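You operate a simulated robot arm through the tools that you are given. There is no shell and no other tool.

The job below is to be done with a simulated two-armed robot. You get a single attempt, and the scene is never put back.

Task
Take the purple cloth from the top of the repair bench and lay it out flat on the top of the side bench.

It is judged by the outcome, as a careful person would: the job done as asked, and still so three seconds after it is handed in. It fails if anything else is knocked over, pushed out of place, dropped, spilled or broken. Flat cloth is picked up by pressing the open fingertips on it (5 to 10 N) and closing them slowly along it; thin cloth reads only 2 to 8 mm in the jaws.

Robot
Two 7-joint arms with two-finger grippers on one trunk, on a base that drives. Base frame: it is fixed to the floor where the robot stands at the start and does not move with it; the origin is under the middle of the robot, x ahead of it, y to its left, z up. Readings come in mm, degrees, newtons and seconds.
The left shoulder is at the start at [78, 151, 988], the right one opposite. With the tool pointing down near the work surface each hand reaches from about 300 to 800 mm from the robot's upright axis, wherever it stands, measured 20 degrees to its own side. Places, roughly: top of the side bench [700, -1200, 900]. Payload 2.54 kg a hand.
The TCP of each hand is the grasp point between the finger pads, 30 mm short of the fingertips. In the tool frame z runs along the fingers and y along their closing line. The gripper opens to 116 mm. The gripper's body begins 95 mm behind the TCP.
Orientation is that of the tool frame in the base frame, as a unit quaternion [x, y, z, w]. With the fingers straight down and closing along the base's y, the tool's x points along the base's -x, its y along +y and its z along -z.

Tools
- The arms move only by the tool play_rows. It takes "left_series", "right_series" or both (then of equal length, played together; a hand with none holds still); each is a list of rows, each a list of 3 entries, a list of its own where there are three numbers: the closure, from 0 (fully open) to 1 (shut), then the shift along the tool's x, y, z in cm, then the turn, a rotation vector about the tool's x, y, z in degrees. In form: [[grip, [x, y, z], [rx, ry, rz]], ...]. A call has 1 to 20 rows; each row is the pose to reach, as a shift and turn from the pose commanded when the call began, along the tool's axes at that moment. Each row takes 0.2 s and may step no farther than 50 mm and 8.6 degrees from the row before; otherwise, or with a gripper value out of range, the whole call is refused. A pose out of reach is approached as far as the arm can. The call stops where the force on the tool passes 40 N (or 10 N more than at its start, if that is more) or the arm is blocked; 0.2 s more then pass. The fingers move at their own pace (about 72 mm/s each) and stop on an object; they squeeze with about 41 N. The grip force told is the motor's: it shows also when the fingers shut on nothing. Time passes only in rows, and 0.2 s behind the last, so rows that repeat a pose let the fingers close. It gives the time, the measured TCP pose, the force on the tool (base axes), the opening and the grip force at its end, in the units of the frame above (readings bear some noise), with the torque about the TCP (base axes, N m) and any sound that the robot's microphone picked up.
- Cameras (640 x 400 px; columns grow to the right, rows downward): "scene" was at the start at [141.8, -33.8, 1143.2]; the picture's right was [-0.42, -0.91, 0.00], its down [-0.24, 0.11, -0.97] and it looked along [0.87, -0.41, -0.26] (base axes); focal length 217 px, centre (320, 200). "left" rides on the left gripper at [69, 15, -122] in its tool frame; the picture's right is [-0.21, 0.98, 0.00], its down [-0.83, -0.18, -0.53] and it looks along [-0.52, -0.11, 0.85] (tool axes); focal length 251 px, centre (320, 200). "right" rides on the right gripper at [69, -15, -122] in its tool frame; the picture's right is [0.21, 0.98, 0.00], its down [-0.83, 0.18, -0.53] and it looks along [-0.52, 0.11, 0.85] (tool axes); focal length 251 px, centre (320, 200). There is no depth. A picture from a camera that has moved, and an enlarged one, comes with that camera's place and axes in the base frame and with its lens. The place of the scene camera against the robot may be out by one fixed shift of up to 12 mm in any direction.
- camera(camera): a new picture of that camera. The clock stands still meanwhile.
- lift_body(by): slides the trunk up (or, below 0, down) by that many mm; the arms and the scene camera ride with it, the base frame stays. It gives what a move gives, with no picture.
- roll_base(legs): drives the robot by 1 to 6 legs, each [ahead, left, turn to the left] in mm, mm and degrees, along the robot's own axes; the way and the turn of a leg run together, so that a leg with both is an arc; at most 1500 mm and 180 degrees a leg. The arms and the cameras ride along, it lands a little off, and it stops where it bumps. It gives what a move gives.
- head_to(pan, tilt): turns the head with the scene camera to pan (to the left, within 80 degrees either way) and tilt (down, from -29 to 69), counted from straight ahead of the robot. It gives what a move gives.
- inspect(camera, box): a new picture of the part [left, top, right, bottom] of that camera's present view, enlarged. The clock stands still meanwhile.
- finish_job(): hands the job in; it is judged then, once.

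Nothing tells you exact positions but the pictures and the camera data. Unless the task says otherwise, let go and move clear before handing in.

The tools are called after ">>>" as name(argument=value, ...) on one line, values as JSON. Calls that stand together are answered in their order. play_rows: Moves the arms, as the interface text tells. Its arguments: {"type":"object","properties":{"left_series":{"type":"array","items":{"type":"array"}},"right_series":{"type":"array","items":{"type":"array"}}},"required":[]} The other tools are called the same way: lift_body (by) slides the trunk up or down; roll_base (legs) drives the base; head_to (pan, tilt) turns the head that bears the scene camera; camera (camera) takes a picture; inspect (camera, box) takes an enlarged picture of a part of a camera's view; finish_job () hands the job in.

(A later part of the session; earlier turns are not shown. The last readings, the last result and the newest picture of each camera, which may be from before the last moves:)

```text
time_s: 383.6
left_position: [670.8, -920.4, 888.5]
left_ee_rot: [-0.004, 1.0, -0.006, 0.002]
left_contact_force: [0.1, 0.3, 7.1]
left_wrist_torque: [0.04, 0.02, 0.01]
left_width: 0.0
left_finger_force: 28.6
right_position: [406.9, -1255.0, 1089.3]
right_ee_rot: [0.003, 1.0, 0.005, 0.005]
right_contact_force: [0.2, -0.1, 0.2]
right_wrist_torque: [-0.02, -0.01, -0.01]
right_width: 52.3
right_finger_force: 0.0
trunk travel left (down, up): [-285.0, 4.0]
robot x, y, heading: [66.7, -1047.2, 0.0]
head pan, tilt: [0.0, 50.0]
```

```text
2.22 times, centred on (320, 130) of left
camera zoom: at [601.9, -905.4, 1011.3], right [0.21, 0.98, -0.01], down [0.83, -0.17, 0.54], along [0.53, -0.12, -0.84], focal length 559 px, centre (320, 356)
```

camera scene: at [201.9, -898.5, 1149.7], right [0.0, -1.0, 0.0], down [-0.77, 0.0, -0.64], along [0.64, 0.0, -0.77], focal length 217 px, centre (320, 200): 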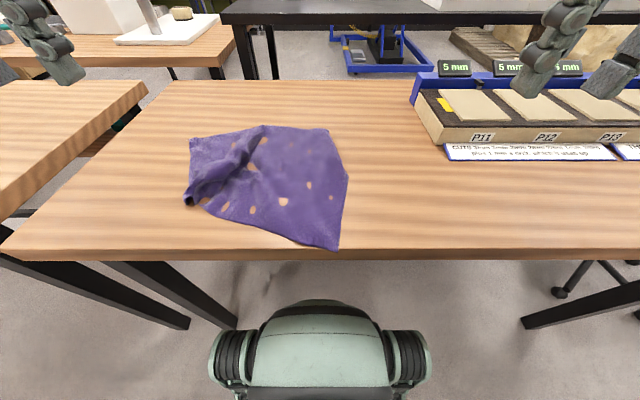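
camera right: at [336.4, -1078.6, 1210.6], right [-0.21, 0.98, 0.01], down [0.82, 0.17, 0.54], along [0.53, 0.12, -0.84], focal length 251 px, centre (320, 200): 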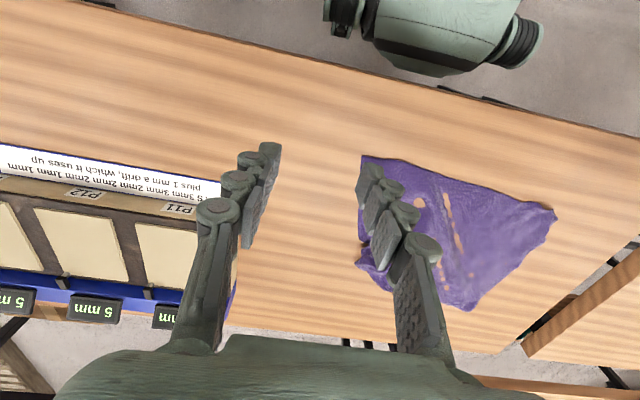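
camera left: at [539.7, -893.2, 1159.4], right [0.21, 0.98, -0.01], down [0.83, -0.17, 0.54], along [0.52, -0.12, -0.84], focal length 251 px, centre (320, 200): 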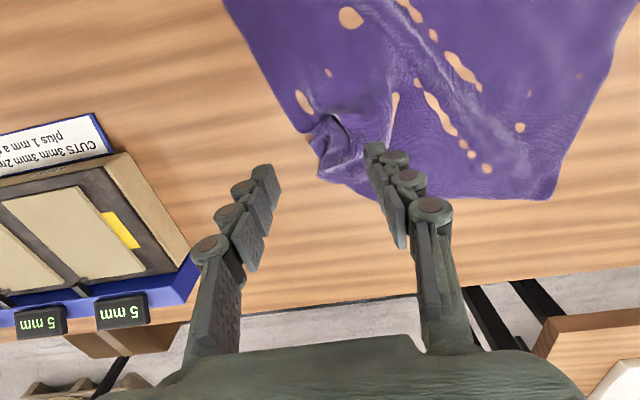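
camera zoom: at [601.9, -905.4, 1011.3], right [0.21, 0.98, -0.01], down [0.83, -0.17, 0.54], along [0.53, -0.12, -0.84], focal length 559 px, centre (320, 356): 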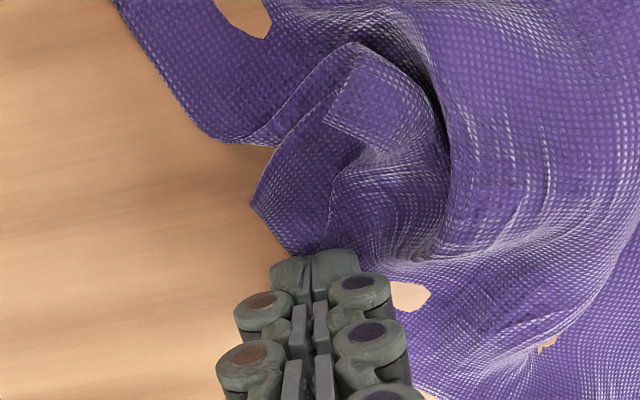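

>>> play_rows(left_series=[[1.0, [-0.8, -0.9, 0.03], [0, 0, 0]], [1.0, [-1.8, -2.0, 0.05], [0, 0, 0]], [1.0, [-2.9, -3.2, 0.05], [0, 0, 0]], [1.0, [-4.0, -4.4, 0.05], [0, 0, 0]], [1.0, [-5.0, -5.5, 0.05], [0, 0, 0]]])

>>> inspect(camera="left", box=[200, 40, 440, 220])

>>> inspect(camera="scene", box=[80, 80, 340, 245])

```text
time_s: 384.9
left_position: [722.9, -976.7, 888.7]
left_ee_rot: [-0.005, 1.0, -0.006, 0.002]
left_contact_force: [-1.3, 2.6, 10.7]
left_wrist_torque: [0.06, 0.12, -0.02]
left_width: 0.1
left_finger_force: 28.7
right_position: [406.6, -1256.2, 1090.2]
right_ee_rot: [0.002, 1.0, 0.005, 0.005]
right_contact_force: [-0.1, -0.3, 0.1]
right_wrist_torque: [0.01, 0.0, -0.01]
right_width: 52.1
right_finger_force: 0.1
trunk travel left (down, up): [-285.0, 4.0]
robot x, y, heading: [70.0, -1050.7, 0.2]
head pan, tilt: [0.0, 50.0]
```

```text
2.22 times, centred on (320, 130) of left
camera zoom: at [653.0, -960.9, 1011.2], right [0.21, 0.98, -0.01], down [0.83, -0.17, 0.54], along [0.53, -0.12, -0.84], focal length 559 px, centre (320, 356)
```

zoom: 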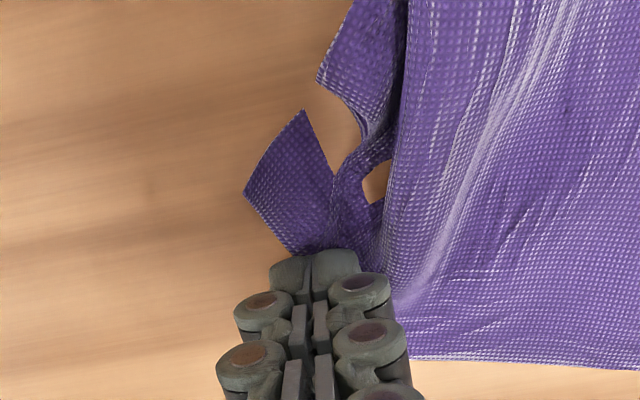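

```text
2.42 times, centred on (210, 162) of scene
camera zoom: at [201.3, -1042.2, 1149.8], right [0.0, -1.0, 0.0], down [-0.77, 0.0, -0.64], along [0.64, 0.0, -0.77], focal length 526 px, centre (587, 291)
```

zoom: 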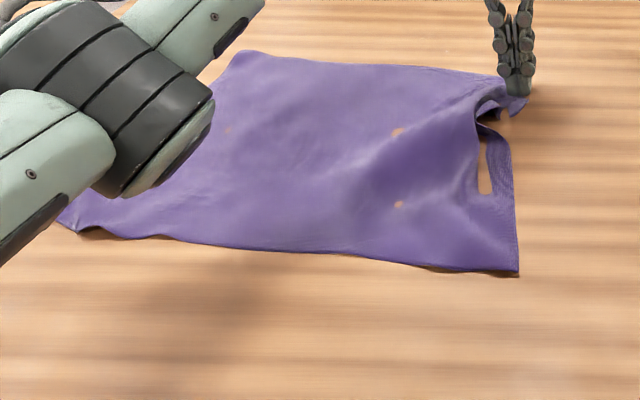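

The cloth is now almost a perfect flat rectangle. I'll lift and look at the small corner flap left at the far right.

>>> play_rows(left_series=[[1.0, [0, 0, -1.5], [0, 0, 0]], [1.0, [0, 0, -4.0], [0, 0, 0]], [1.0, [1.0, 0, -7.0], [0, 0, 0]], [1.0, [3.5, 0.5, -10.0], [0, 0, 0]], [1.0, [6.5, 1.0, -12.0], [0, 0, 0]], [1.0, [9.0, 1.5, -13.0], [0, 0, 0]]])

>>> camera(camera="left")

>>> inspect(camera="left", box=[240, 80, 440, 240])

>>> inspect(camera="scene", box=[80, 80, 340, 245])

```text
time_s: 386.2
left_position: [630.9, -959.1, 1017.7]
left_ee_rot: [-0.004, 1.0, -0.004, 0.002]
left_contact_force: [0.6, -0.7, -1.6]
left_wrist_torque: [0.03, -0.04, 0.0]
left_width: 0.1
left_finger_force: 28.5
right_position: [407.2, -1256.5, 1089.1]
right_ee_rot: [0.002, 1.0, 0.005, 0.004]
right_contact_force: [0.1, 0.6, -1.5]
right_wrist_torque: [0.03, -0.04, -0.02]
right_width: 52.0
right_finger_force: 0.1
trunk travel left (down, up): [-285.0, 4.0]
robot x, y, heading: [67.3, -1052.8, 0.3]
head pan, tilt: [0.0, 50.0]
```

```text
taken
camera left: at [562.7, -943.2, 1141.8], right [0.2, 0.98, -0.01], down [0.83, -0.17, 0.54], along [0.52, -0.12, -0.84], focal length 251 px, centre (320, 200)
```

left: 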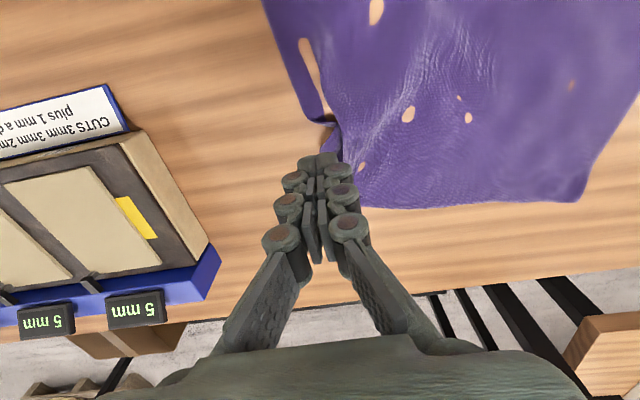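

```text
2.50 times, centred on (340, 160) of left
camera zoom: at [562.7, -943.2, 1141.8], right [0.2, 0.98, -0.01], down [0.83, -0.17, 0.54], along [0.52, -0.12, -0.84], focal length 629 px, centre (270, 300)
```

zoom: 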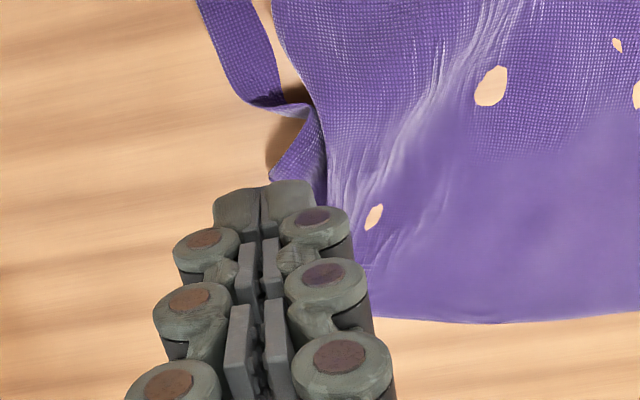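

```text
2.42 times, centred on (210, 162) of scene
camera zoom: at [202.2, -1041.9, 1149.7], right [0.0, -1.0, 0.0], down [-0.77, 0.0, -0.64], along [0.64, 0.0, -0.77], focal length 526 px, centre (587, 291)
```

zoom: 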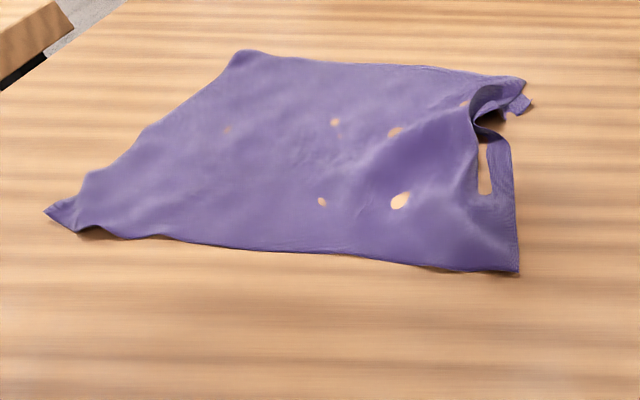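

It is nearly there: a clean rectangle with a small raised fold along the right side near the far-right corner. I'll move the hand back to see that fold clearly.

>>> play_rows(left_series=[[0.8, [2.0, 1.0, -1.0], [0, 0, 0]], [0.6, [4.0, 2.0, -2.0], [0, 0, 0]], [0.5, [6.0, 3.0, -3.0], [0, 0, 0]], [0.3, [8.0, 4.0, -4.0], [0, 0, 0]], [0.1, [10.0, 5.0, -4.0], [0, 0, 0]], [0.0, [12.0, 6.0, -4.0], [0, 0, 0]], [0.0, [12.0, 6.0, -4.0], [0, 0, 0]]])

>>> camera(camera="left")

>>> inspect(camera="left", box=[200, 60, 400, 260])

>>> inspect(camera="scene", box=[260, 90, 320, 200])

```text
time_s: 387.9
left_position: [511.0, -898.8, 1058.3]
left_ee_rot: [-0.005, 1.0, -0.004, 0.001]
left_contact_force: [0.6, -0.5, -0.6]
left_wrist_torque: [0.03, -0.03, 0.02]
left_width: 116.1
left_finger_force: 0.0
right_position: [408.2, -1256.5, 1089.8]
right_ee_rot: [0.003, 1.0, 0.005, 0.005]
right_contact_force: [0.5, -1.0, -0.2]
right_wrist_torque: [-0.04, 0.01, -0.01]
right_width: 52.2
right_finger_force: 0.1
trunk travel left (down, up): [-285.0, 4.0]
robot x, y, heading: [69.7, -1047.3, 0.2]
head pan, tilt: [0.0, 50.0]
```

```text
taken
camera left: at [440.5, -883.7, 1180.4], right [0.21, 0.98, -0.01], down [0.83, -0.17, 0.54], along [0.52, -0.12, -0.84], focal length 251 px, centre (320, 200)
```

left: 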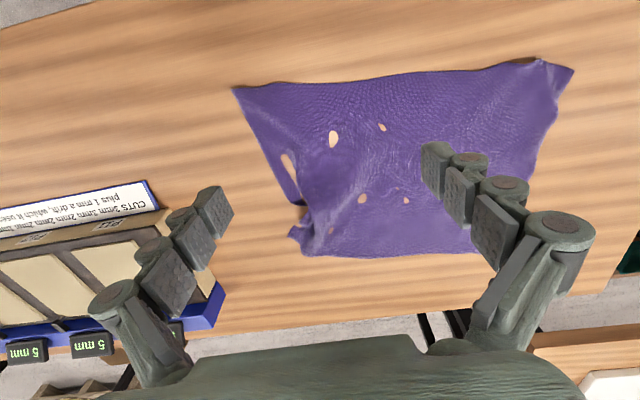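

```text
2.00 times, centred on (300, 160) of left
camera zoom: at [440.5, -883.7, 1180.4], right [0.21, 0.98, -0.01], down [0.83, -0.17, 0.54], along [0.52, -0.12, -0.84], focal length 503 px, centre (360, 280)
```

zoom: 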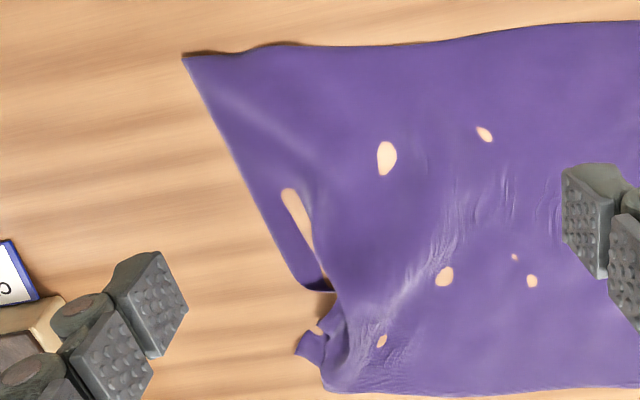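

```text
3.64 times, centred on (290, 145) of scene
camera zoom: at [202.6, -1042.1, 1149.6], right [0.0, -1.0, 0.0], down [-0.77, 0.0, -0.64], along [0.64, 0.0, -0.77], focal length 788 px, centre (429, 400)
```

zoom: 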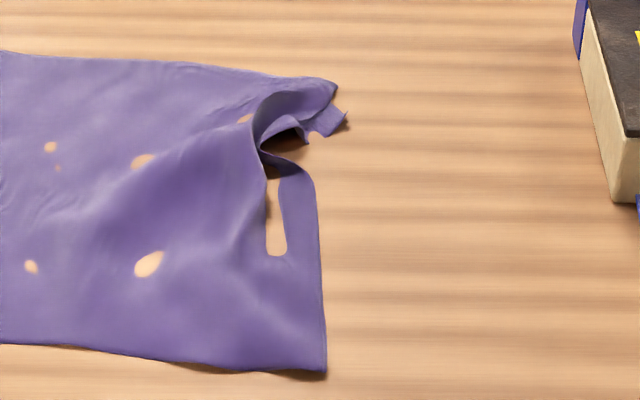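

Only a small raised fold is left beside the far-right corner (743,-983). I'll press just inside that corner with closed fingertips and drag it outward about 40 mm.

>>> play_rows(left_series=[[0.3, [-3.5, -1.1, 1.0], [0, 0, 0]], [0.5, [-7.0, -2.2, 2.5], [0, 0, 0]], [0.7, [-10.5, -3.3, 4.0], [0, 0, 0]], [0.9, [-14.0, -4.4, 6.0], [0, 0, 0]], [1.0, [-17.5, -5.5, 8.0], [0, 0, 0]], [1.0, [-20.0, -6.3, 10.0], [0, 0, 0]], [1.0, [-21.4, -6.7, 12.0], [0, 0, 0]], [1.0, [-21.4, -6.7, 14.0], [0, 0, 0]], [1.0, [-21.4, -6.7, 15.5], [0, 0, 0]], [1.0, [-21.4, -6.7, 16.3], [0, 0, 0]], [1.0, [-21.4, -6.7, 16.6], [0, 0, 0]]])

>>> inspect(camera="left", box=[200, 40, 440, 220])

```text
time_s: 390.2
left_position: [724.1, -967.9, 891.8]
left_ee_rot: [-0.005, 1.0, -0.005, 0.001]
left_contact_force: [0.1, 0.7, 0.3]
left_wrist_torque: [-0.03, 0.0, 0.02]
left_width: 0.0
left_finger_force: 28.9
right_position: [408.0, -1255.6, 1089.5]
right_ee_rot: [0.001, 1.0, 0.005, 0.004]
right_contact_force: [-0.3, -0.1, 0.3]
right_wrist_torque: [0.0, 0.01, -0.02]
right_width: 52.2
right_finger_force: 0.1
trunk travel left (down, up): [-285.0, 4.0]
robot x, y, heading: [69.1, -1048.4, 0.2]
head pan, tilt: [0.0, 50.0]
```

```text
2.22 times, centred on (320, 130) of left
camera zoom: at [654.5, -951.6, 1015.1], right [0.21, 0.98, -0.01], down [0.83, -0.17, 0.54], along [0.52, -0.12, -0.84], focal length 559 px, centre (320, 356)
```

zoom: 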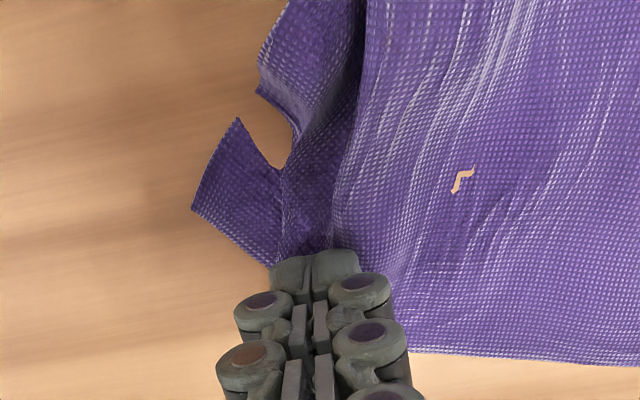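

The true corner tip is at (694,-998), just beside my fingers. I'll re-place the fingertips on that flap and drag it out.

>>> play_rows(left_series=[[1.0, [0, 0, -2.0], [0, 0, 0]], [1.0, [1.0, -0.8, -2.5], [0, 0, 0]], [1.0, [1.9, -1.5, -2.0], [0, 0, 0]], [1.0, [1.9, -1.5, -0.5], [0, 0, 0]], [1.0, [1.9, -1.5, 0.2], [0, 0, 0]], [1.0, [1.9, -1.5, 0.4], [0, 0, 0]], [1.0, [1.9, -1.5, 0.5], [0, 0, 0]]])

>>> inspect(camera="left", box=[200, 40, 440, 220])

```text
time_s: 391.9
left_position: [707.4, -980.5, 889.1]
left_ee_rot: [-0.004, 1.0, -0.005, 0.002]
left_contact_force: [1.1, -0.1, 3.9]
left_wrist_torque: [0.04, 0.03, -0.04]
left_width: 0.0
left_finger_force: 28.5
right_position: [407.5, -1256.5, 1089.3]
right_ee_rot: [0.002, 1.0, 0.006, 0.004]
right_contact_force: [-0.1, 0.1, 0.4]
right_wrist_torque: [0.0, 0.01, 0.0]
right_width: 52.2
right_finger_force: 0.0
trunk travel left (down, up): [-285.0, 4.0]
robot x, y, heading: [71.1, -1044.3, 0.1]
head pan, tilt: [0.0, 50.0]
```

```text
2.22 times, centred on (320, 130) of left
camera zoom: at [637.7, -966.4, 1011.3], right [0.21, 0.98, -0.01], down [0.83, -0.17, 0.54], along [0.53, -0.12, -0.84], focal length 559 px, centre (320, 356)
```

zoom: 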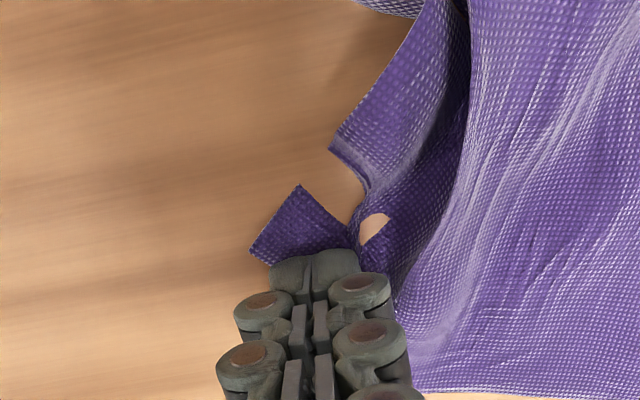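

>>> play_rows(left_series=[[1.0, [0, 0, 0.04], [0, 0, 0]], [1.0, [-0.8, -0.4, 0.06], [0, 0, 0]], [1.0, [-1.8, -0.9, 0.06], [0, 0, 0]], [1.0, [-2.8, -1.4, 0.06], [0, 0, 0]], [1.0, [-3.8, -1.9, 0.06], [0, 0, 0]], [1.0, [-4.6, -2.3, 0.06], [0, 0, 0]]])

>>> inspect(camera="left", box=[200, 40, 440, 220])

>>> inspect(camera="scene", box=[80, 80, 340, 245])

```text
time_s: 393.2
left_position: [754.0, -1002.9, 889.3]
left_ee_rot: [-0.004, 1.0, -0.005, 0.001]
left_contact_force: [-3.2, 0.9, 9.7]
left_wrist_torque: [0.09, 0.1, 0.01]
left_width: 0.2
left_finger_force: 29.0
right_position: [406.4, -1256.4, 1090.1]
right_ee_rot: [0.001, 1.0, 0.005, 0.005]
right_contact_force: [-0.6, -0.7, 0.2]
right_wrist_torque: [-0.01, 0.01, -0.03]
right_width: 52.5
right_finger_force: 0.1
trunk travel left (down, up): [-285.0, 4.0]
robot x, y, heading: [65.2, -1051.6, 0.1]
head pan, tilt: [0.0, 50.0]
```

```text
2.22 times, centred on (320, 130) of left
camera zoom: at [683.1, -987.9, 1011.1], right [0.21, 0.98, -0.01], down [0.83, -0.17, 0.54], along [0.53, -0.12, -0.84], focal length 559 px, centre (320, 356)
```

zoom: 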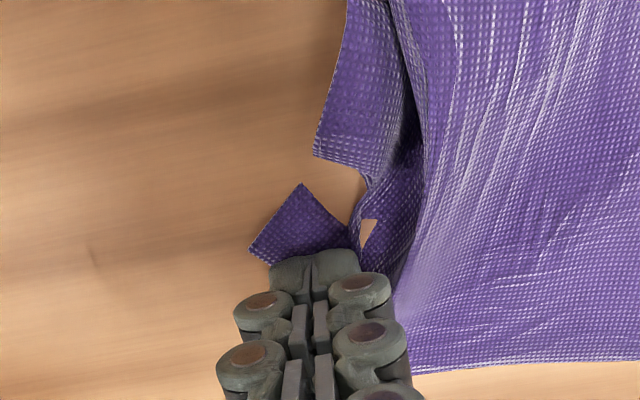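

```text
2.42 times, centred on (210, 162) of scene
camera zoom: at [201.2, -1042.0, 1149.9], right [0.0, -1.0, 0.0], down [-0.77, 0.0, -0.64], along [0.64, 0.0, -0.77], focal length 526 px, centre (587, 291)
```

zoom: 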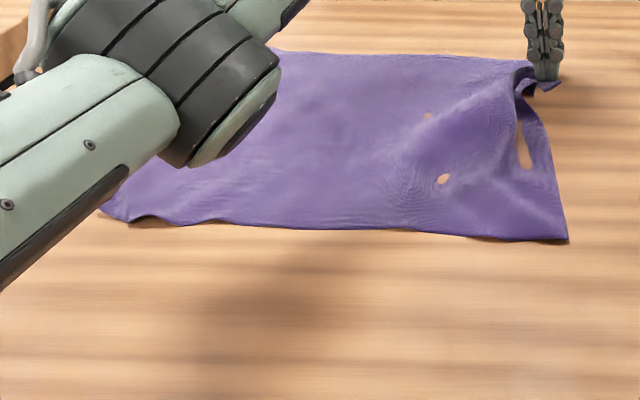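

>>> play_rows(left_series=[[1.0, [0, 0, -2.0], [0, 0, 0]], [1.0, [1.0, -0.5, -2.5], [0, 0, 0]], [1.0, [2.0, -1.0, -2.0], [0, 0, 0]], [1.0, [2.0, -1.0, -0.5], [0, 0, 0]], [1.0, [2.0, -1.0, 0.0], [0, 0, 0]], [1.0, [2.0, -1.0, 0.1], [0, 0, 0]], [1.0, [2.0, -1.0, 0.15], [0, 0, 0]]])

>>> inspect(camera="left", box=[200, 40, 440, 220])

```text
time_s: 394.9
left_position: [732.9, -1014.1, 886.9]
left_ee_rot: [-0.005, 1.0, -0.006, 0.003]
left_contact_force: [-0.2, 2.9, 17.8]
left_wrist_torque: [0.21, 0.05, -0.01]
left_width: 0.0
left_finger_force: 28.6
right_position: [406.6, -1256.7, 1088.9]
right_ee_rot: [0.001, 1.0, 0.005, 0.005]
right_contact_force: [0.2, -0.4, 0.1]
right_wrist_torque: [0.01, 0.03, 0.01]
right_width: 52.5
right_finger_force: 0.0
trunk travel left (down, up): [-285.0, 4.0]
robot x, y, heading: [67.3, -1046.5, 0.4]
head pan, tilt: [0.0, 50.0]
```

```text
2.22 times, centred on (320, 130) of left
camera zoom: at [662.5, -998.2, 1010.4], right [0.21, 0.98, -0.01], down [0.82, -0.17, 0.54], along [0.53, -0.12, -0.84], focal length 559 px, centre (320, 356)
```

zoom: 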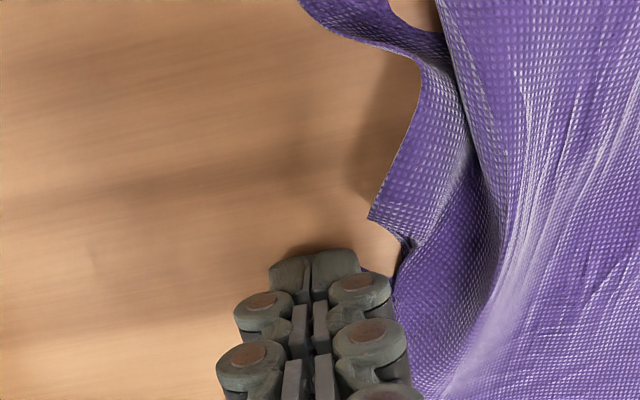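

>>> play_rows(left_series=[[1.0, [-0.8, -0.1, -0.03], [0, 0, 0]], [1.0, [-1.8, -0.2, -0.03], [0, 0, 0]], [1.0, [-2.8, -0.3, -0.03], [0, 0, 0]], [1.0, [-3.8, -0.4, -0.03], [0, 0, 0]], [1.0, [-4.8, -0.5, -0.03], [0, 0, 0]]])

>>> inspect(camera="left", box=[200, 40, 440, 220])

>>> inspect(camera="scene", box=[80, 80, 340, 245])

```text
time_s: 396.1
left_position: [779.6, -1019.1, 887.8]
left_ee_rot: [-0.004, 1.0, -0.005, 0.003]
left_contact_force: [-3.3, -0.1, 15.7]
left_wrist_torque: [0.09, 0.19, 0.0]
left_width: 0.1
left_finger_force: 28.9
right_position: [406.7, -1256.2, 1089.2]
right_ee_rot: [0.002, 1.0, 0.006, 0.005]
right_contact_force: [0.4, -0.6, -0.6]
right_wrist_torque: [0.0, 0.0, -0.03]
right_width: 52.1
right_finger_force: 0.1
trunk travel left (down, up): [-285.0, 4.0]
robot x, y, heading: [66.4, -1049.2, 0.2]
head pan, tilt: [0.0, 50.0]
```

```text
2.22 times, centred on (320, 130) of left
camera zoom: at [710.6, -1003.3, 1010.5], right [0.21, 0.98, -0.01], down [0.82, -0.17, 0.54], along [0.53, -0.12, -0.84], focal length 559 px, centre (320, 356)
```

zoom: 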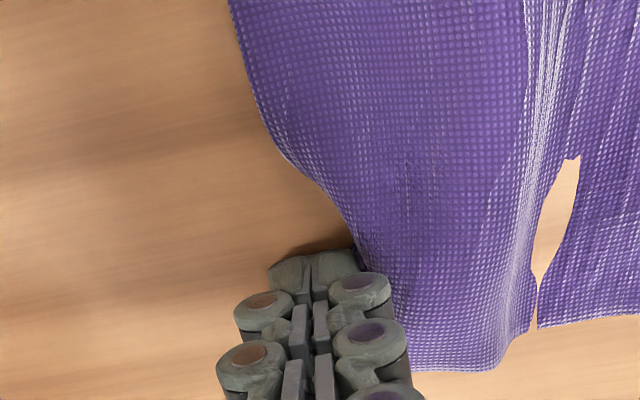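

```text
2.42 times, centred on (210, 162) of scene
camera zoom: at [200.6, -1042.2, 1150.0], right [0.0, -1.0, 0.0], down [-0.76, 0.0, -0.64], along [0.64, 0.0, -0.76], focal length 526 px, centre (587, 291)
```

zoom: 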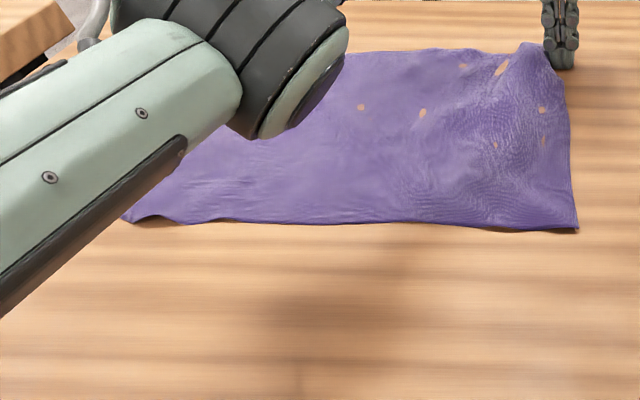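

The right side is straight and the fold is gone. I'll lift off and check the whole cloth.

>>> play_rows(left_series=[[1.0, [0, 0, -1.5], [0, 0, 0]], [1.0, [0, 0, -4.5], [0, 0, 0]], [1.0, [0.5, 0, -8.0], [0, 0, 0]], [1.0, [3.0, 0.5, -11.0], [0, 0, 0]], [1.0, [6.5, 1.0, -13.5], [0, 0, 0]], [1.0, [10.0, 1.5, -15.5], [0, 0, 0]], [1.0, [14.0, 2.0, -17.0], [0, 0, 0]], [1.0, [18.0, 2.5, -18.5], [0, 0, 0]], [1.0, [22.0, 3.5, -19.5], [0, 0, 0]], [1.0, [26.0, 4.5, -19.5], [0, 0, 0]], [1.0, [30.0, 5.5, -19.5], [0, 0, 0]]])

>>> camera(camera="left")

>>> head_to(pan=15, tilt=42)

>>> camera(camera="scene")

>>> inspect(camera="scene", box=[190, 80, 400, 215])

```text
time_s: 398.4
left_position: [478.6, -964.1, 1083.8]
left_ee_rot: [-0.005, 1.0, -0.004, 0.001]
left_contact_force: [-0.4, -0.9, -1.0]
left_wrist_torque: [-0.05, -0.02, 0.05]
left_width: 0.0
left_finger_force: 28.5
right_position: [407.7, -1256.2, 1088.1]
right_ee_rot: [0.001, 1.0, 0.005, 0.004]
right_contact_force: [0.2, 0.3, -0.4]
right_wrist_torque: [0.0, -0.04, -0.02]
right_width: 52.3
right_finger_force: 0.2
trunk travel left (down, up): [-285.0, 4.0]
robot x, y, heading: [67.2, -1049.3, 0.1]
head pan, tilt: [0.0, 50.0]
```

```text
taken
camera left: at [410.8, -949.5, 1205.6], right [0.21, 0.98, -0.01], down [0.83, -0.17, 0.54], along [0.52, -0.12, -0.84], focal length 251 px, centre (320, 200)
```

left: 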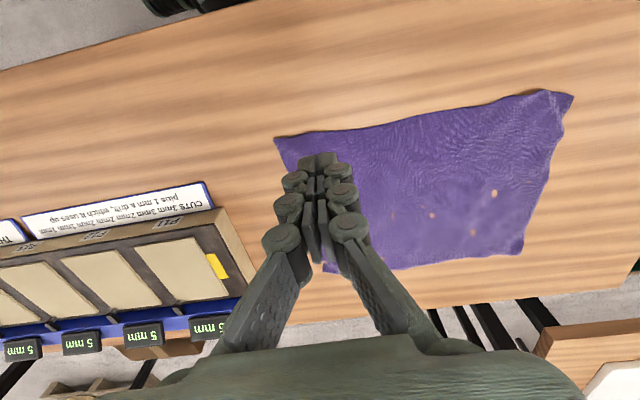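

```text
time_s: 399.2
left_position: [480.9, -964.8, 1083.1]
left_ee_rot: [-0.005, 1.0, -0.005, 0.001]
left_contact_force: [-0.5, -0.4, 0.7]
left_wrist_torque: [-0.01, 0.01, 0.0]
left_width: 0.0
left_finger_force: 28.8
right_position: [408.4, -1256.6, 1088.5]
right_ee_rot: [0.001, 1.0, 0.006, 0.004]
right_contact_force: [-0.3, 1.0, 0.8]
right_wrist_torque: [-0.01, -0.04, -0.02]
right_width: 52.1
right_finger_force: 0.2
trunk travel left (down, up): [-285.0, 4.0]
robot x, y, heading: [68.7, -1049.0, 0.1]
head pan, tilt: [15.0, 42.0]
```

```text
taken
camera scene: at [206.1, -1020.5, 1160.8], right [0.26, -0.96, 0.0], down [-0.65, -0.18, -0.74], along [0.72, 0.19, -0.67], focal length 217 px, centre (320, 200)
```

scene: 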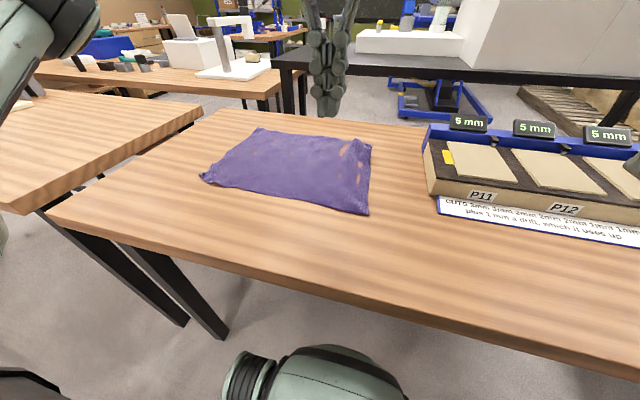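

```text
2.96 times, centred on (295, 148) of scene
camera zoom: at [206.1, -1020.5, 1160.8], right [0.26, -0.96, 0.0], down [-0.65, -0.18, -0.74], along [0.72, 0.19, -0.67], focal length 642 px, centre (394, 356)
```

zoom: 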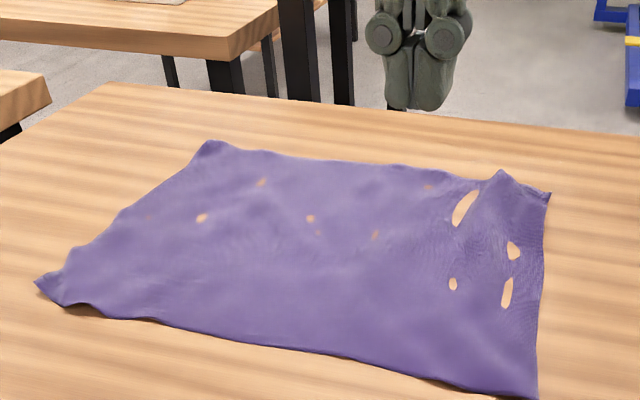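

The cloth now lies flat as a rectangle of roughly 390 by 285 mm on the side bench. I'll zoom in on the corners to see what small waves or tucks remain.

>>> inspect(camera="scene", box=[195, 120, 285, 190])

>>> inspect(camera="scene", box=[310, 125, 390, 220])

>>> inspect(camera="left", box=[440, 70, 600, 270])

```text
5.71 times, centred on (240, 155) of scene
camera zoom: at [206.1, -1020.5, 1160.8], right [0.26, -0.96, 0.0], down [-0.65, -0.18, -0.74], along [0.72, 0.19, -0.67], focal length 1239 px, centre (777, 457)
```

zoom: 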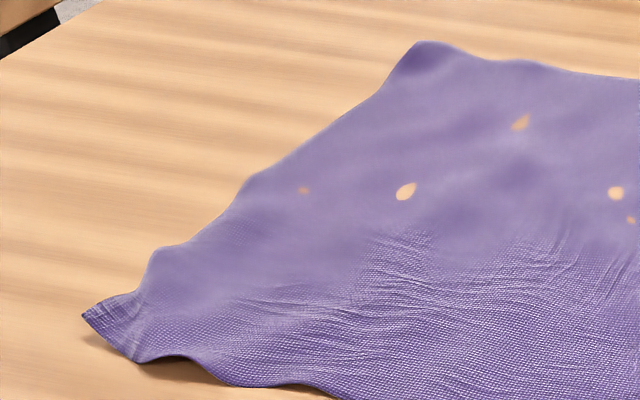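

```text
4.21 times, centred on (350, 172) of scene
camera zoom: at [206.1, -1020.5, 1160.8], right [0.26, -0.96, 0.0], down [-0.65, -0.18, -0.74], along [0.72, 0.19, -0.67], focal length 913 px, centre (194, 316)
```

zoom: 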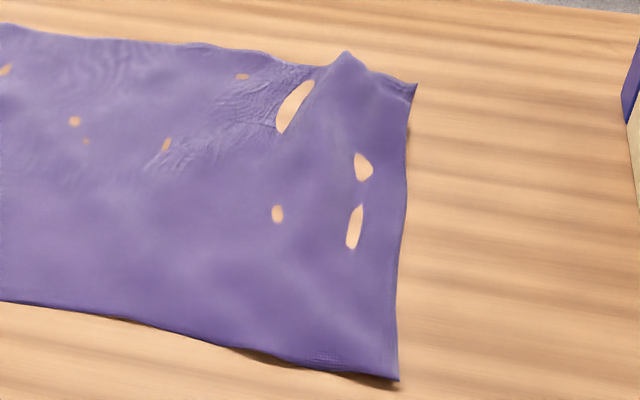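

```text
2.00 times, centred on (520, 170) of left
camera zoom: at [412.2, -949.8, 1205.4], right [0.21, 0.98, -0.01], down [0.83, -0.17, 0.54], along [0.52, -0.12, -0.84], focal length 503 px, centre (-80, 260)
```

zoom: 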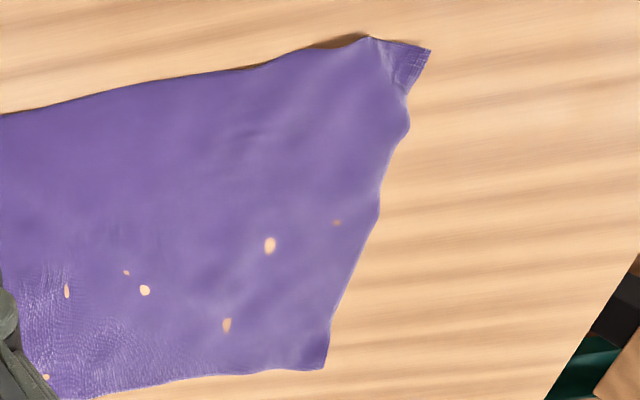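

Only slight ripples remain, mainly slack along the far edge. One more gentle press-and-drag at the far-left corner should take that up, so I move left and place the closed fingertips just inside it.

>>> roll_base(legs=[[0, 190, 0]])

>>> play_rows(left_series=[[1.0, [-3.5, 1.0, 1.0], [0, 0, 0]], [1.0, [-7.5, 2.2, 2.0], [0, 0, 0]], [1.0, [-11.5, 3.6, 3.5], [0, 0, 0]], [1.0, [-15.5, 5.0, 5.0], [0, 0, 0]], [1.0, [-19.5, 6.5, 6.5], [0, 0, 0]], [1.0, [-23.5, 8.0, 8.0], [0, 0, 0]], [1.0, [-27.0, 9.3, 10.0], [0, 0, 0]], [1.0, [-29.5, 10.3, 12.0], [0, 0, 0]], [1.0, [-30.0, 10.8, 13.5], [0, 0, 0]], [1.0, [-30.0, 10.8, 13.5], [0, 0, 0]]])

>>> camera(camera="left")

>>> head_to(pan=0, tilt=42)

>>> inspect(camera="scene", box=[200, 80, 440, 230])

```text
time_s: 401.7
left_position: [479.9, -767.7, 1083.1]
left_ee_rot: [-0.005, 1.0, -0.006, 0.001]
left_contact_force: [-0.3, 0.2, 0.2]
left_wrist_torque: [-0.04, 0.01, 0.03]
left_width: 0.1
left_finger_force: 28.8
right_position: [406.8, -1058.6, 1088.0]
right_ee_rot: [0.001, 1.0, 0.006, 0.005]
right_contact_force: [0.0, 1.3, -0.3]
right_wrist_torque: [0.03, -0.03, 0.06]
right_width: 52.3
right_finger_force: 0.1
trunk travel left (down, up): [-285.0, 4.0]
robot x, y, heading: [68.2, -852.2, 0.3]
head pan, tilt: [15.0, 42.0]
```

```text
time_s: 403.9
left_position: [780.9, -657.6, 945.7]
left_ee_rot: [-0.005, 1.0, -0.004, 0.001]
left_contact_force: [0.2, 0.0, -0.3]
left_wrist_torque: [0.01, 0.03, 0.0]
left_width: 0.2
left_finger_force: 28.5
right_position: [407.6, -1058.8, 1090.1]
right_ee_rot: [0.001, 1.0, 0.005, 0.005]
right_contact_force: [0.1, -0.6, 0.5]
right_wrist_torque: [0.02, -0.01, 0.01]
right_width: 52.3
right_finger_force: 0.0
trunk travel left (down, up): [-285.0, 4.0]
robot x, y, heading: [70.6, -847.6, 0.2]
head pan, tilt: [15.0, 42.0]
```

```text
taken
camera left: at [711.7, -642.2, 1069.5], right [0.21, 0.98, -0.01], down [0.83, -0.17, 0.54], along [0.52, -0.12, -0.84], focal length 251 px, centre (320, 200)
```

left: 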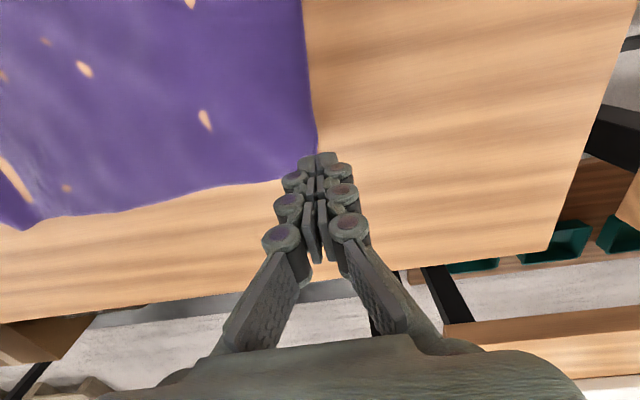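

```text
time_s: 404.7
left_position: [781.5, -657.4, 946.4]
left_ee_rot: [-0.006, 1.0, -0.004, 0.0]
left_contact_force: [-0.2, 0.6, -0.4]
left_wrist_torque: [-0.03, 0.02, 0.01]
left_width: 0.0
left_finger_force: 29.1
right_position: [407.0, -1058.6, 1090.1]
right_ee_rot: [0.0, 1.0, 0.005, 0.005]
right_contact_force: [-0.4, 0.5, -0.3]
right_wrist_torque: [-0.01, -0.06, 0.0]
right_width: 52.3
right_finger_force: 0.1
trunk travel left (down, up): [-285.0, 4.0]
robot x, y, heading: [66.4, -855.2, 0.3]
head pan, tilt: [0.0, 42.0]
```

```text
2.67 times, centred on (320, 155) of scene
camera zoom: at [208.1, -844.9, 1160.9], right [0.01, -1.0, 0.0], down [-0.67, 0.0, -0.74], along [0.74, 0.0, -0.67], focal length 578 px, centre (320, 320)
```

zoom: 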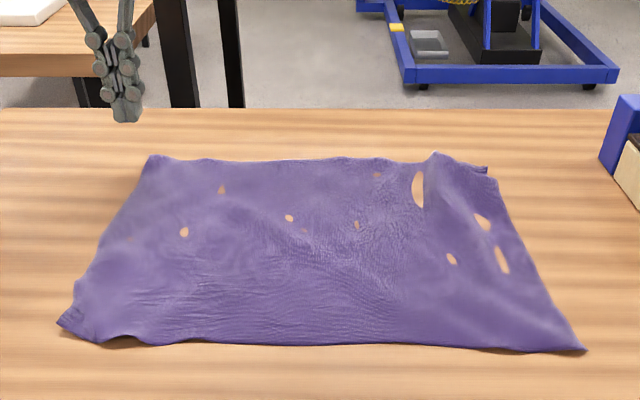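

>>> play_rows(left_series=[[1.0, [0.5, -1.3, 1.5], [0, 0, 0]], [1.0, [0.9, -2.6, 3.0], [0, 0, 0]], [1.0, [0.9, -2.6, 4.5], [0, 0, 0]], [1.0, [0.9, -2.6, 5.3], [0, 0, 0]], [1.0, [0.9, -2.6, 5.7], [0, 0, 0]], [1.0, [0.9, -2.6, 5.9], [0, 0, 0]], [1.0, [0.9, -2.6, 5.9], [0, 0, 0]]])

>>> inspect(camera="left", box=[200, 60, 440, 240])

```text
time_s: 406.3
left_position: [770.8, -684.3, 888.8]
left_ee_rot: [-0.004, 1.0, -0.005, 0.001]
left_contact_force: [0.7, -0.4, 0.5]
left_wrist_torque: [0.0, 0.0, -0.01]
left_width: 0.0
left_finger_force: 28.8
right_position: [407.2, -1058.9, 1089.2]
right_ee_rot: [0.002, 1.0, 0.005, 0.004]
right_contact_force: [-1.0, -0.5, 0.0]
right_wrist_torque: [-0.03, 0.03, -0.01]
right_width: 52.3
right_finger_force: 0.0
trunk travel left (down, up): [-285.0, 4.0]
robot x, y, heading: [65.7, -847.9, 0.2]
head pan, tilt: [0.0, 42.0]
```

```text
2.22 times, centred on (320, 150) of left
camera zoom: at [701.3, -668.9, 1011.5], right [0.2, 0.98, -0.01], down [0.83, -0.17, 0.54], along [0.52, -0.12, -0.84], focal length 559 px, centre (320, 311)
```

zoom: 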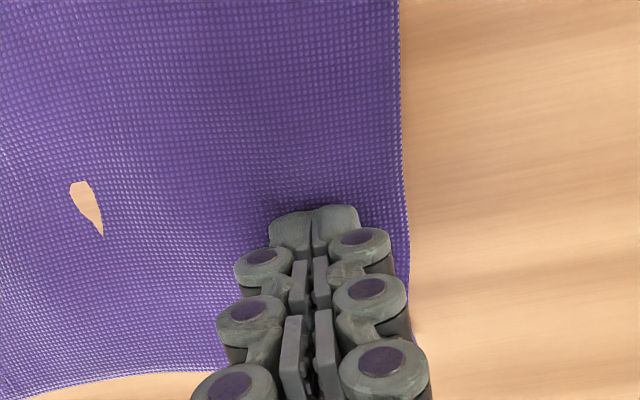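

>>> play_rows(left_series=[[1.0, [0, 0, 0.1], [0, 0, 0]], [1.0, [0, 0, 0.2], [0, 0, 0]], [1.0, [-0.2, 0.7, 0.2], [0, 0, 0]], [1.0, [-0.4, 1.5, 0.2], [0, 0, 0]], [1.0, [-0.6, 2.3, 0.2], [0, 0, 0]]])

>>> inspect(camera="scene", box=[200, 80, 440, 230])

```text
time_s: 407.5
left_position: [777.1, -661.0, 888.2]
left_ee_rot: [-0.005, 1.0, -0.004, 0.002]
left_contact_force: [-1.6, -3.0, 11.6]
left_wrist_torque: [-0.03, -0.02, -0.03]
left_width: 0.0
left_finger_force: 28.3
right_position: [405.4, -1058.5, 1089.3]
right_ee_rot: [0.002, 1.0, 0.005, 0.005]
right_contact_force: [-0.1, 0.5, -0.2]
right_wrist_torque: [-0.01, 0.0, 0.01]
right_width: 52.4
right_finger_force: 0.1
trunk travel left (down, up): [-285.0, 4.0]
robot x, y, heading: [68.2, -852.8, 0.3]
head pan, tilt: [0.0, 42.0]
```

```text
2.67 times, centred on (320, 155) of scene
camera zoom: at [206.8, -845.5, 1161.2], right [0.01, -1.0, 0.0], down [-0.67, 0.0, -0.74], along [0.74, 0.0, -0.67], focal length 578 px, centre (320, 320)
```

zoom: 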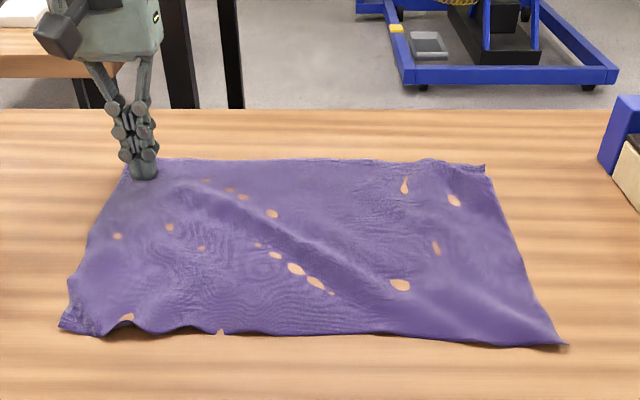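

The far edge is straight now, with just a slight diagonal ripple. I'll lift and do one gentle outward drag at the near-left corner as well.

>>> play_rows(left_series=[[1.0, [0, 0, -1.5], [0, 0, 0]], [1.0, [0, 0, -4.5], [0, 0, 0]], [1.0, [3.5, 0, -6.5], [0, 0, 0]], [1.0, [8.0, -0.2, -7.0], [0, 0, 0]], [1.0, [12.5, -0.4, -7.0], [0, 0, 0]], [1.0, [17.0, -0.6, -7.0], [0, 0, 0]], [1.0, [21.0, -0.8, -6.5], [0, 0, 0]], [1.0, [22.5, -1.0, -5.0], [0, 0, 0]], [1.0, [22.5, -1.0, -4.0], [0, 0, 0]]])

>>> camera(camera="left")

>>> inspect(camera="scene", box=[200, 80, 440, 230])

```text
time_s: 409.5
left_position: [552.2, -671.7, 926.7]
left_ee_rot: [-0.005, 1.0, -0.005, 0.001]
left_contact_force: [0.5, -0.1, 0.4]
left_wrist_torque: [0.03, 0.0, 0.0]
left_width: 0.0
left_finger_force: 28.7
right_position: [406.0, -1059.3, 1088.4]
right_ee_rot: [0.002, 1.0, 0.005, 0.005]
right_contact_force: [0.4, 0.1, -0.2]
right_wrist_torque: [-0.02, 0.02, -0.01]
right_width: 52.2
right_finger_force: 0.1
trunk travel left (down, up): [-285.0, 4.0]
robot x, y, heading: [68.0, -855.3, 0.5]
head pan, tilt: [0.0, 42.0]
```

```text
taken
camera left: at [482.3, -656.0, 1048.7], right [0.2, 0.98, -0.01], down [0.83, -0.17, 0.54], along [0.52, -0.12, -0.84], focal length 251 px, centre (320, 200)
```

left: 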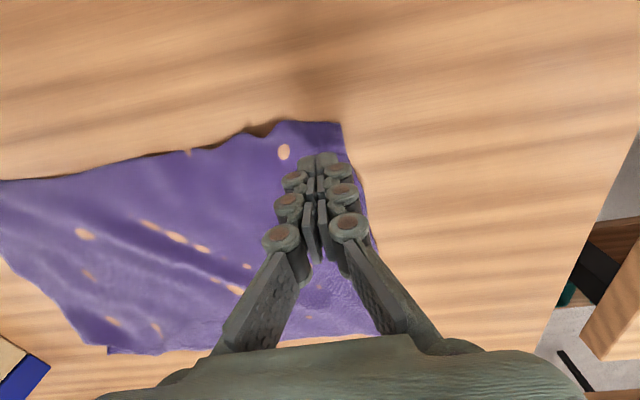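

```text
2.67 times, centred on (320, 155) of scene
camera zoom: at [208.2, -844.9, 1160.9], right [0.01, -1.0, 0.0], down [-0.67, 0.0, -0.74], along [0.74, 0.0, -0.67], focal length 578 px, centre (320, 320)
```

zoom: 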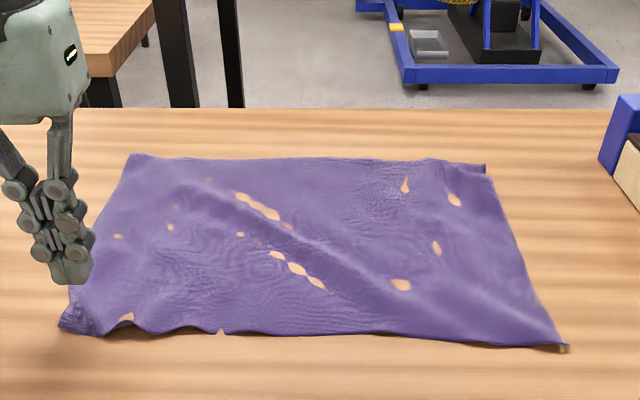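

>>> play_rows(left_series=[[1.0, [0, 0, 1.5], [0, 0, 0]], [1.0, [0, 0, 3.0], [0, 0, 0]], [1.0, [0, 0, 3.6], [0, 0, 0]], [1.0, [0, 0, 3.9], [0, 0, 0]], [1.0, [0, 0, 4.0], [0, 0, 0]], [1.0, [0.4, 0.4, 4.0], [0, 0, 0]], [1.0, [1.0, 0.8, 4.0], [0, 0, 0]], [1.0, [1.6, 1.3, 4.0], [0, 0, 0]], [1.0, [2.2, 1.8, 4.0], [0, 0, 0]]])

>>> inspect(camera="scene", box=[200, 80, 440, 230])

```text
time_s: 411.5
left_position: [530.4, -656.8, 888.0]
left_ee_rot: [-0.005, 1.0, -0.005, 0.004]
left_contact_force: [4.9, -4.4, 27.7]
left_wrist_torque: [-0.09, 0.01, 0.01]
left_width: 0.0
left_finger_force: 28.2
right_position: [406.2, -1060.6, 1089.0]
right_ee_rot: [0.002, 1.0, 0.006, 0.005]
right_contact_force: [0.8, 0.7, -0.3]
right_wrist_torque: [0.02, -0.02, 0.01]
right_width: 51.9
right_finger_force: 0.0
trunk travel left (down, up): [-285.0, 4.0]
robot x, y, heading: [65.8, -853.4, 0.2]
head pan, tilt: [0.0, 42.0]
```

```text
2.67 times, centred on (320, 155) of scene
camera zoom: at [206.7, -846.1, 1161.3], right [0.01, -1.0, 0.0], down [-0.67, 0.0, -0.74], along [0.74, 0.0, -0.67], focal length 578 px, centre (320, 320)
```

zoom: 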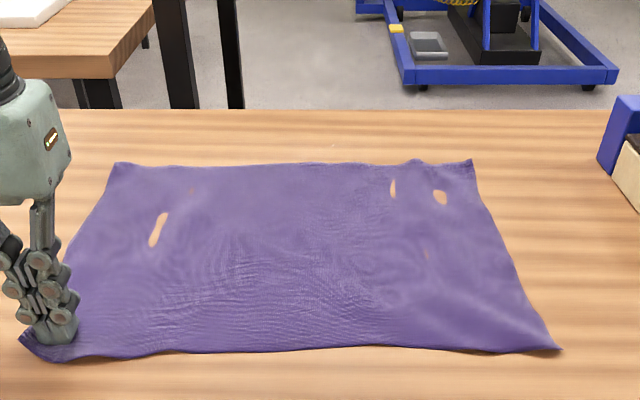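

Excellent: the ripple is gone and the cloth lies flat with all four corners out. I'll lift off gently and take a final look.

>>> play_rows(left_series=[[1.0, [0, 0, -0.8], [0, 0, 0]], [1.0, [0, 0, -3.0], [0, 0, 0]], [1.0, [0, 0, -6.5], [0, 0, 0]], [1.0, [1.0, 1.0, -10.0], [0, 0, 0]], [1.0, [2.5, 2.5, -13.5], [0, 0, 0]], [1.0, [4.0, 4.0, -17.0], [0, 0, 0]], [1.0, [6.0, 5.5, -20.0], [0, 0, 0]], [1.0, [8.5, 7.0, -21.0], [0, 0, 0]]])

>>> camera(camera="scene")

>>> inspect(camera="scene", box=[200, 80, 440, 230])

>>> camera(camera="left")

>>> camera(camera="right")

```text
time_s: 413.3
left_position: [444.8, -586.2, 1094.6]
left_ee_rot: [-0.005, 1.0, -0.005, 0.001]
left_contact_force: [-0.4, 0.3, -0.5]
left_wrist_torque: [0.03, 0.01, -0.03]
left_width: 0.0
left_finger_force: 28.9
right_position: [406.7, -1059.3, 1089.0]
right_ee_rot: [0.0, 1.0, 0.005, 0.004]
right_contact_force: [-0.3, 0.1, 0.1]
right_wrist_torque: [0.04, -0.02, 0.0]
right_width: 52.4
right_finger_force: 0.1
trunk travel left (down, up): [-285.0, 4.0]
robot x, y, heading: [66.2, -850.0, 0.4]
head pan, tilt: [0.0, 42.0]
```

```text
taken
camera scene: at [207.7, -844.7, 1160.9], right [0.01, -1.0, 0.0], down [-0.67, 0.0, -0.74], along [0.74, 0.0, -0.67], focal length 217 px, centre (320, 200)
```

scene: 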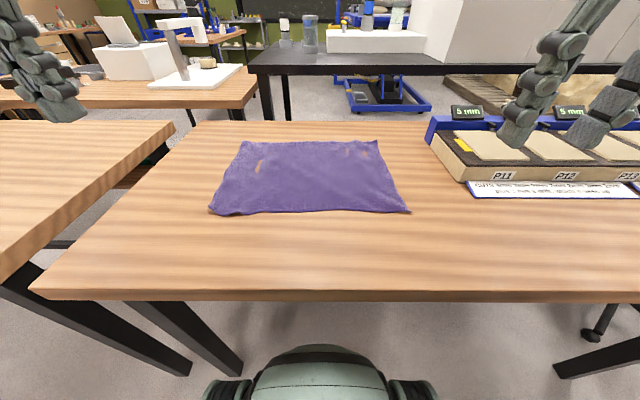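

```text
2.67 times, centred on (320, 155) of scene
camera zoom: at [207.7, -844.7, 1160.9], right [0.01, -1.0, 0.0], down [-0.67, 0.0, -0.74], along [0.74, 0.0, -0.67], focal length 578 px, centre (320, 320)
```

zoom: 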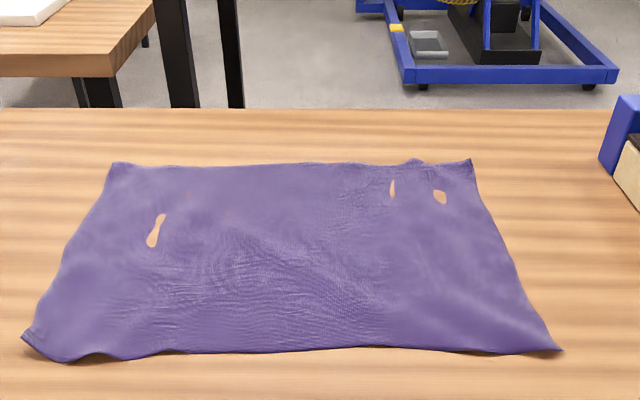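

```text
taken
camera left: at [375.6, -570.0, 1216.3], right [0.21, 0.98, -0.01], down [0.83, -0.17, 0.54], along [0.52, -0.12, -0.84], focal length 251 px, centre (320, 200)
```

left: 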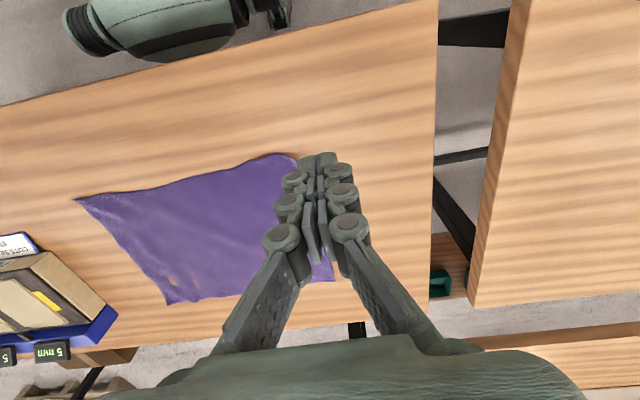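

```text
taken
camera right: at [336.6, -1075.2, 1210.6], right [-0.21, 0.98, 0.01], down [0.82, 0.17, 0.54], along [0.53, 0.12, -0.84], focal length 251 px, centre (320, 200)
```

right: 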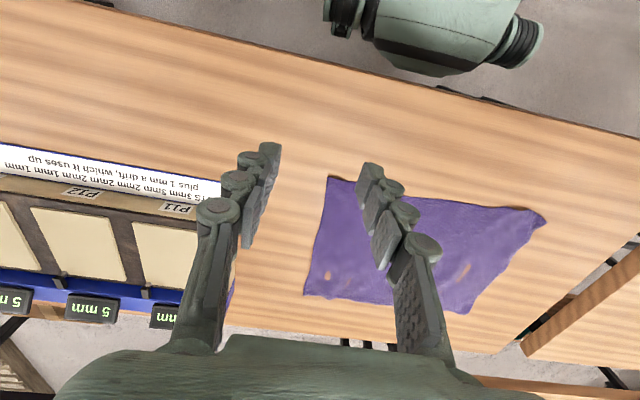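

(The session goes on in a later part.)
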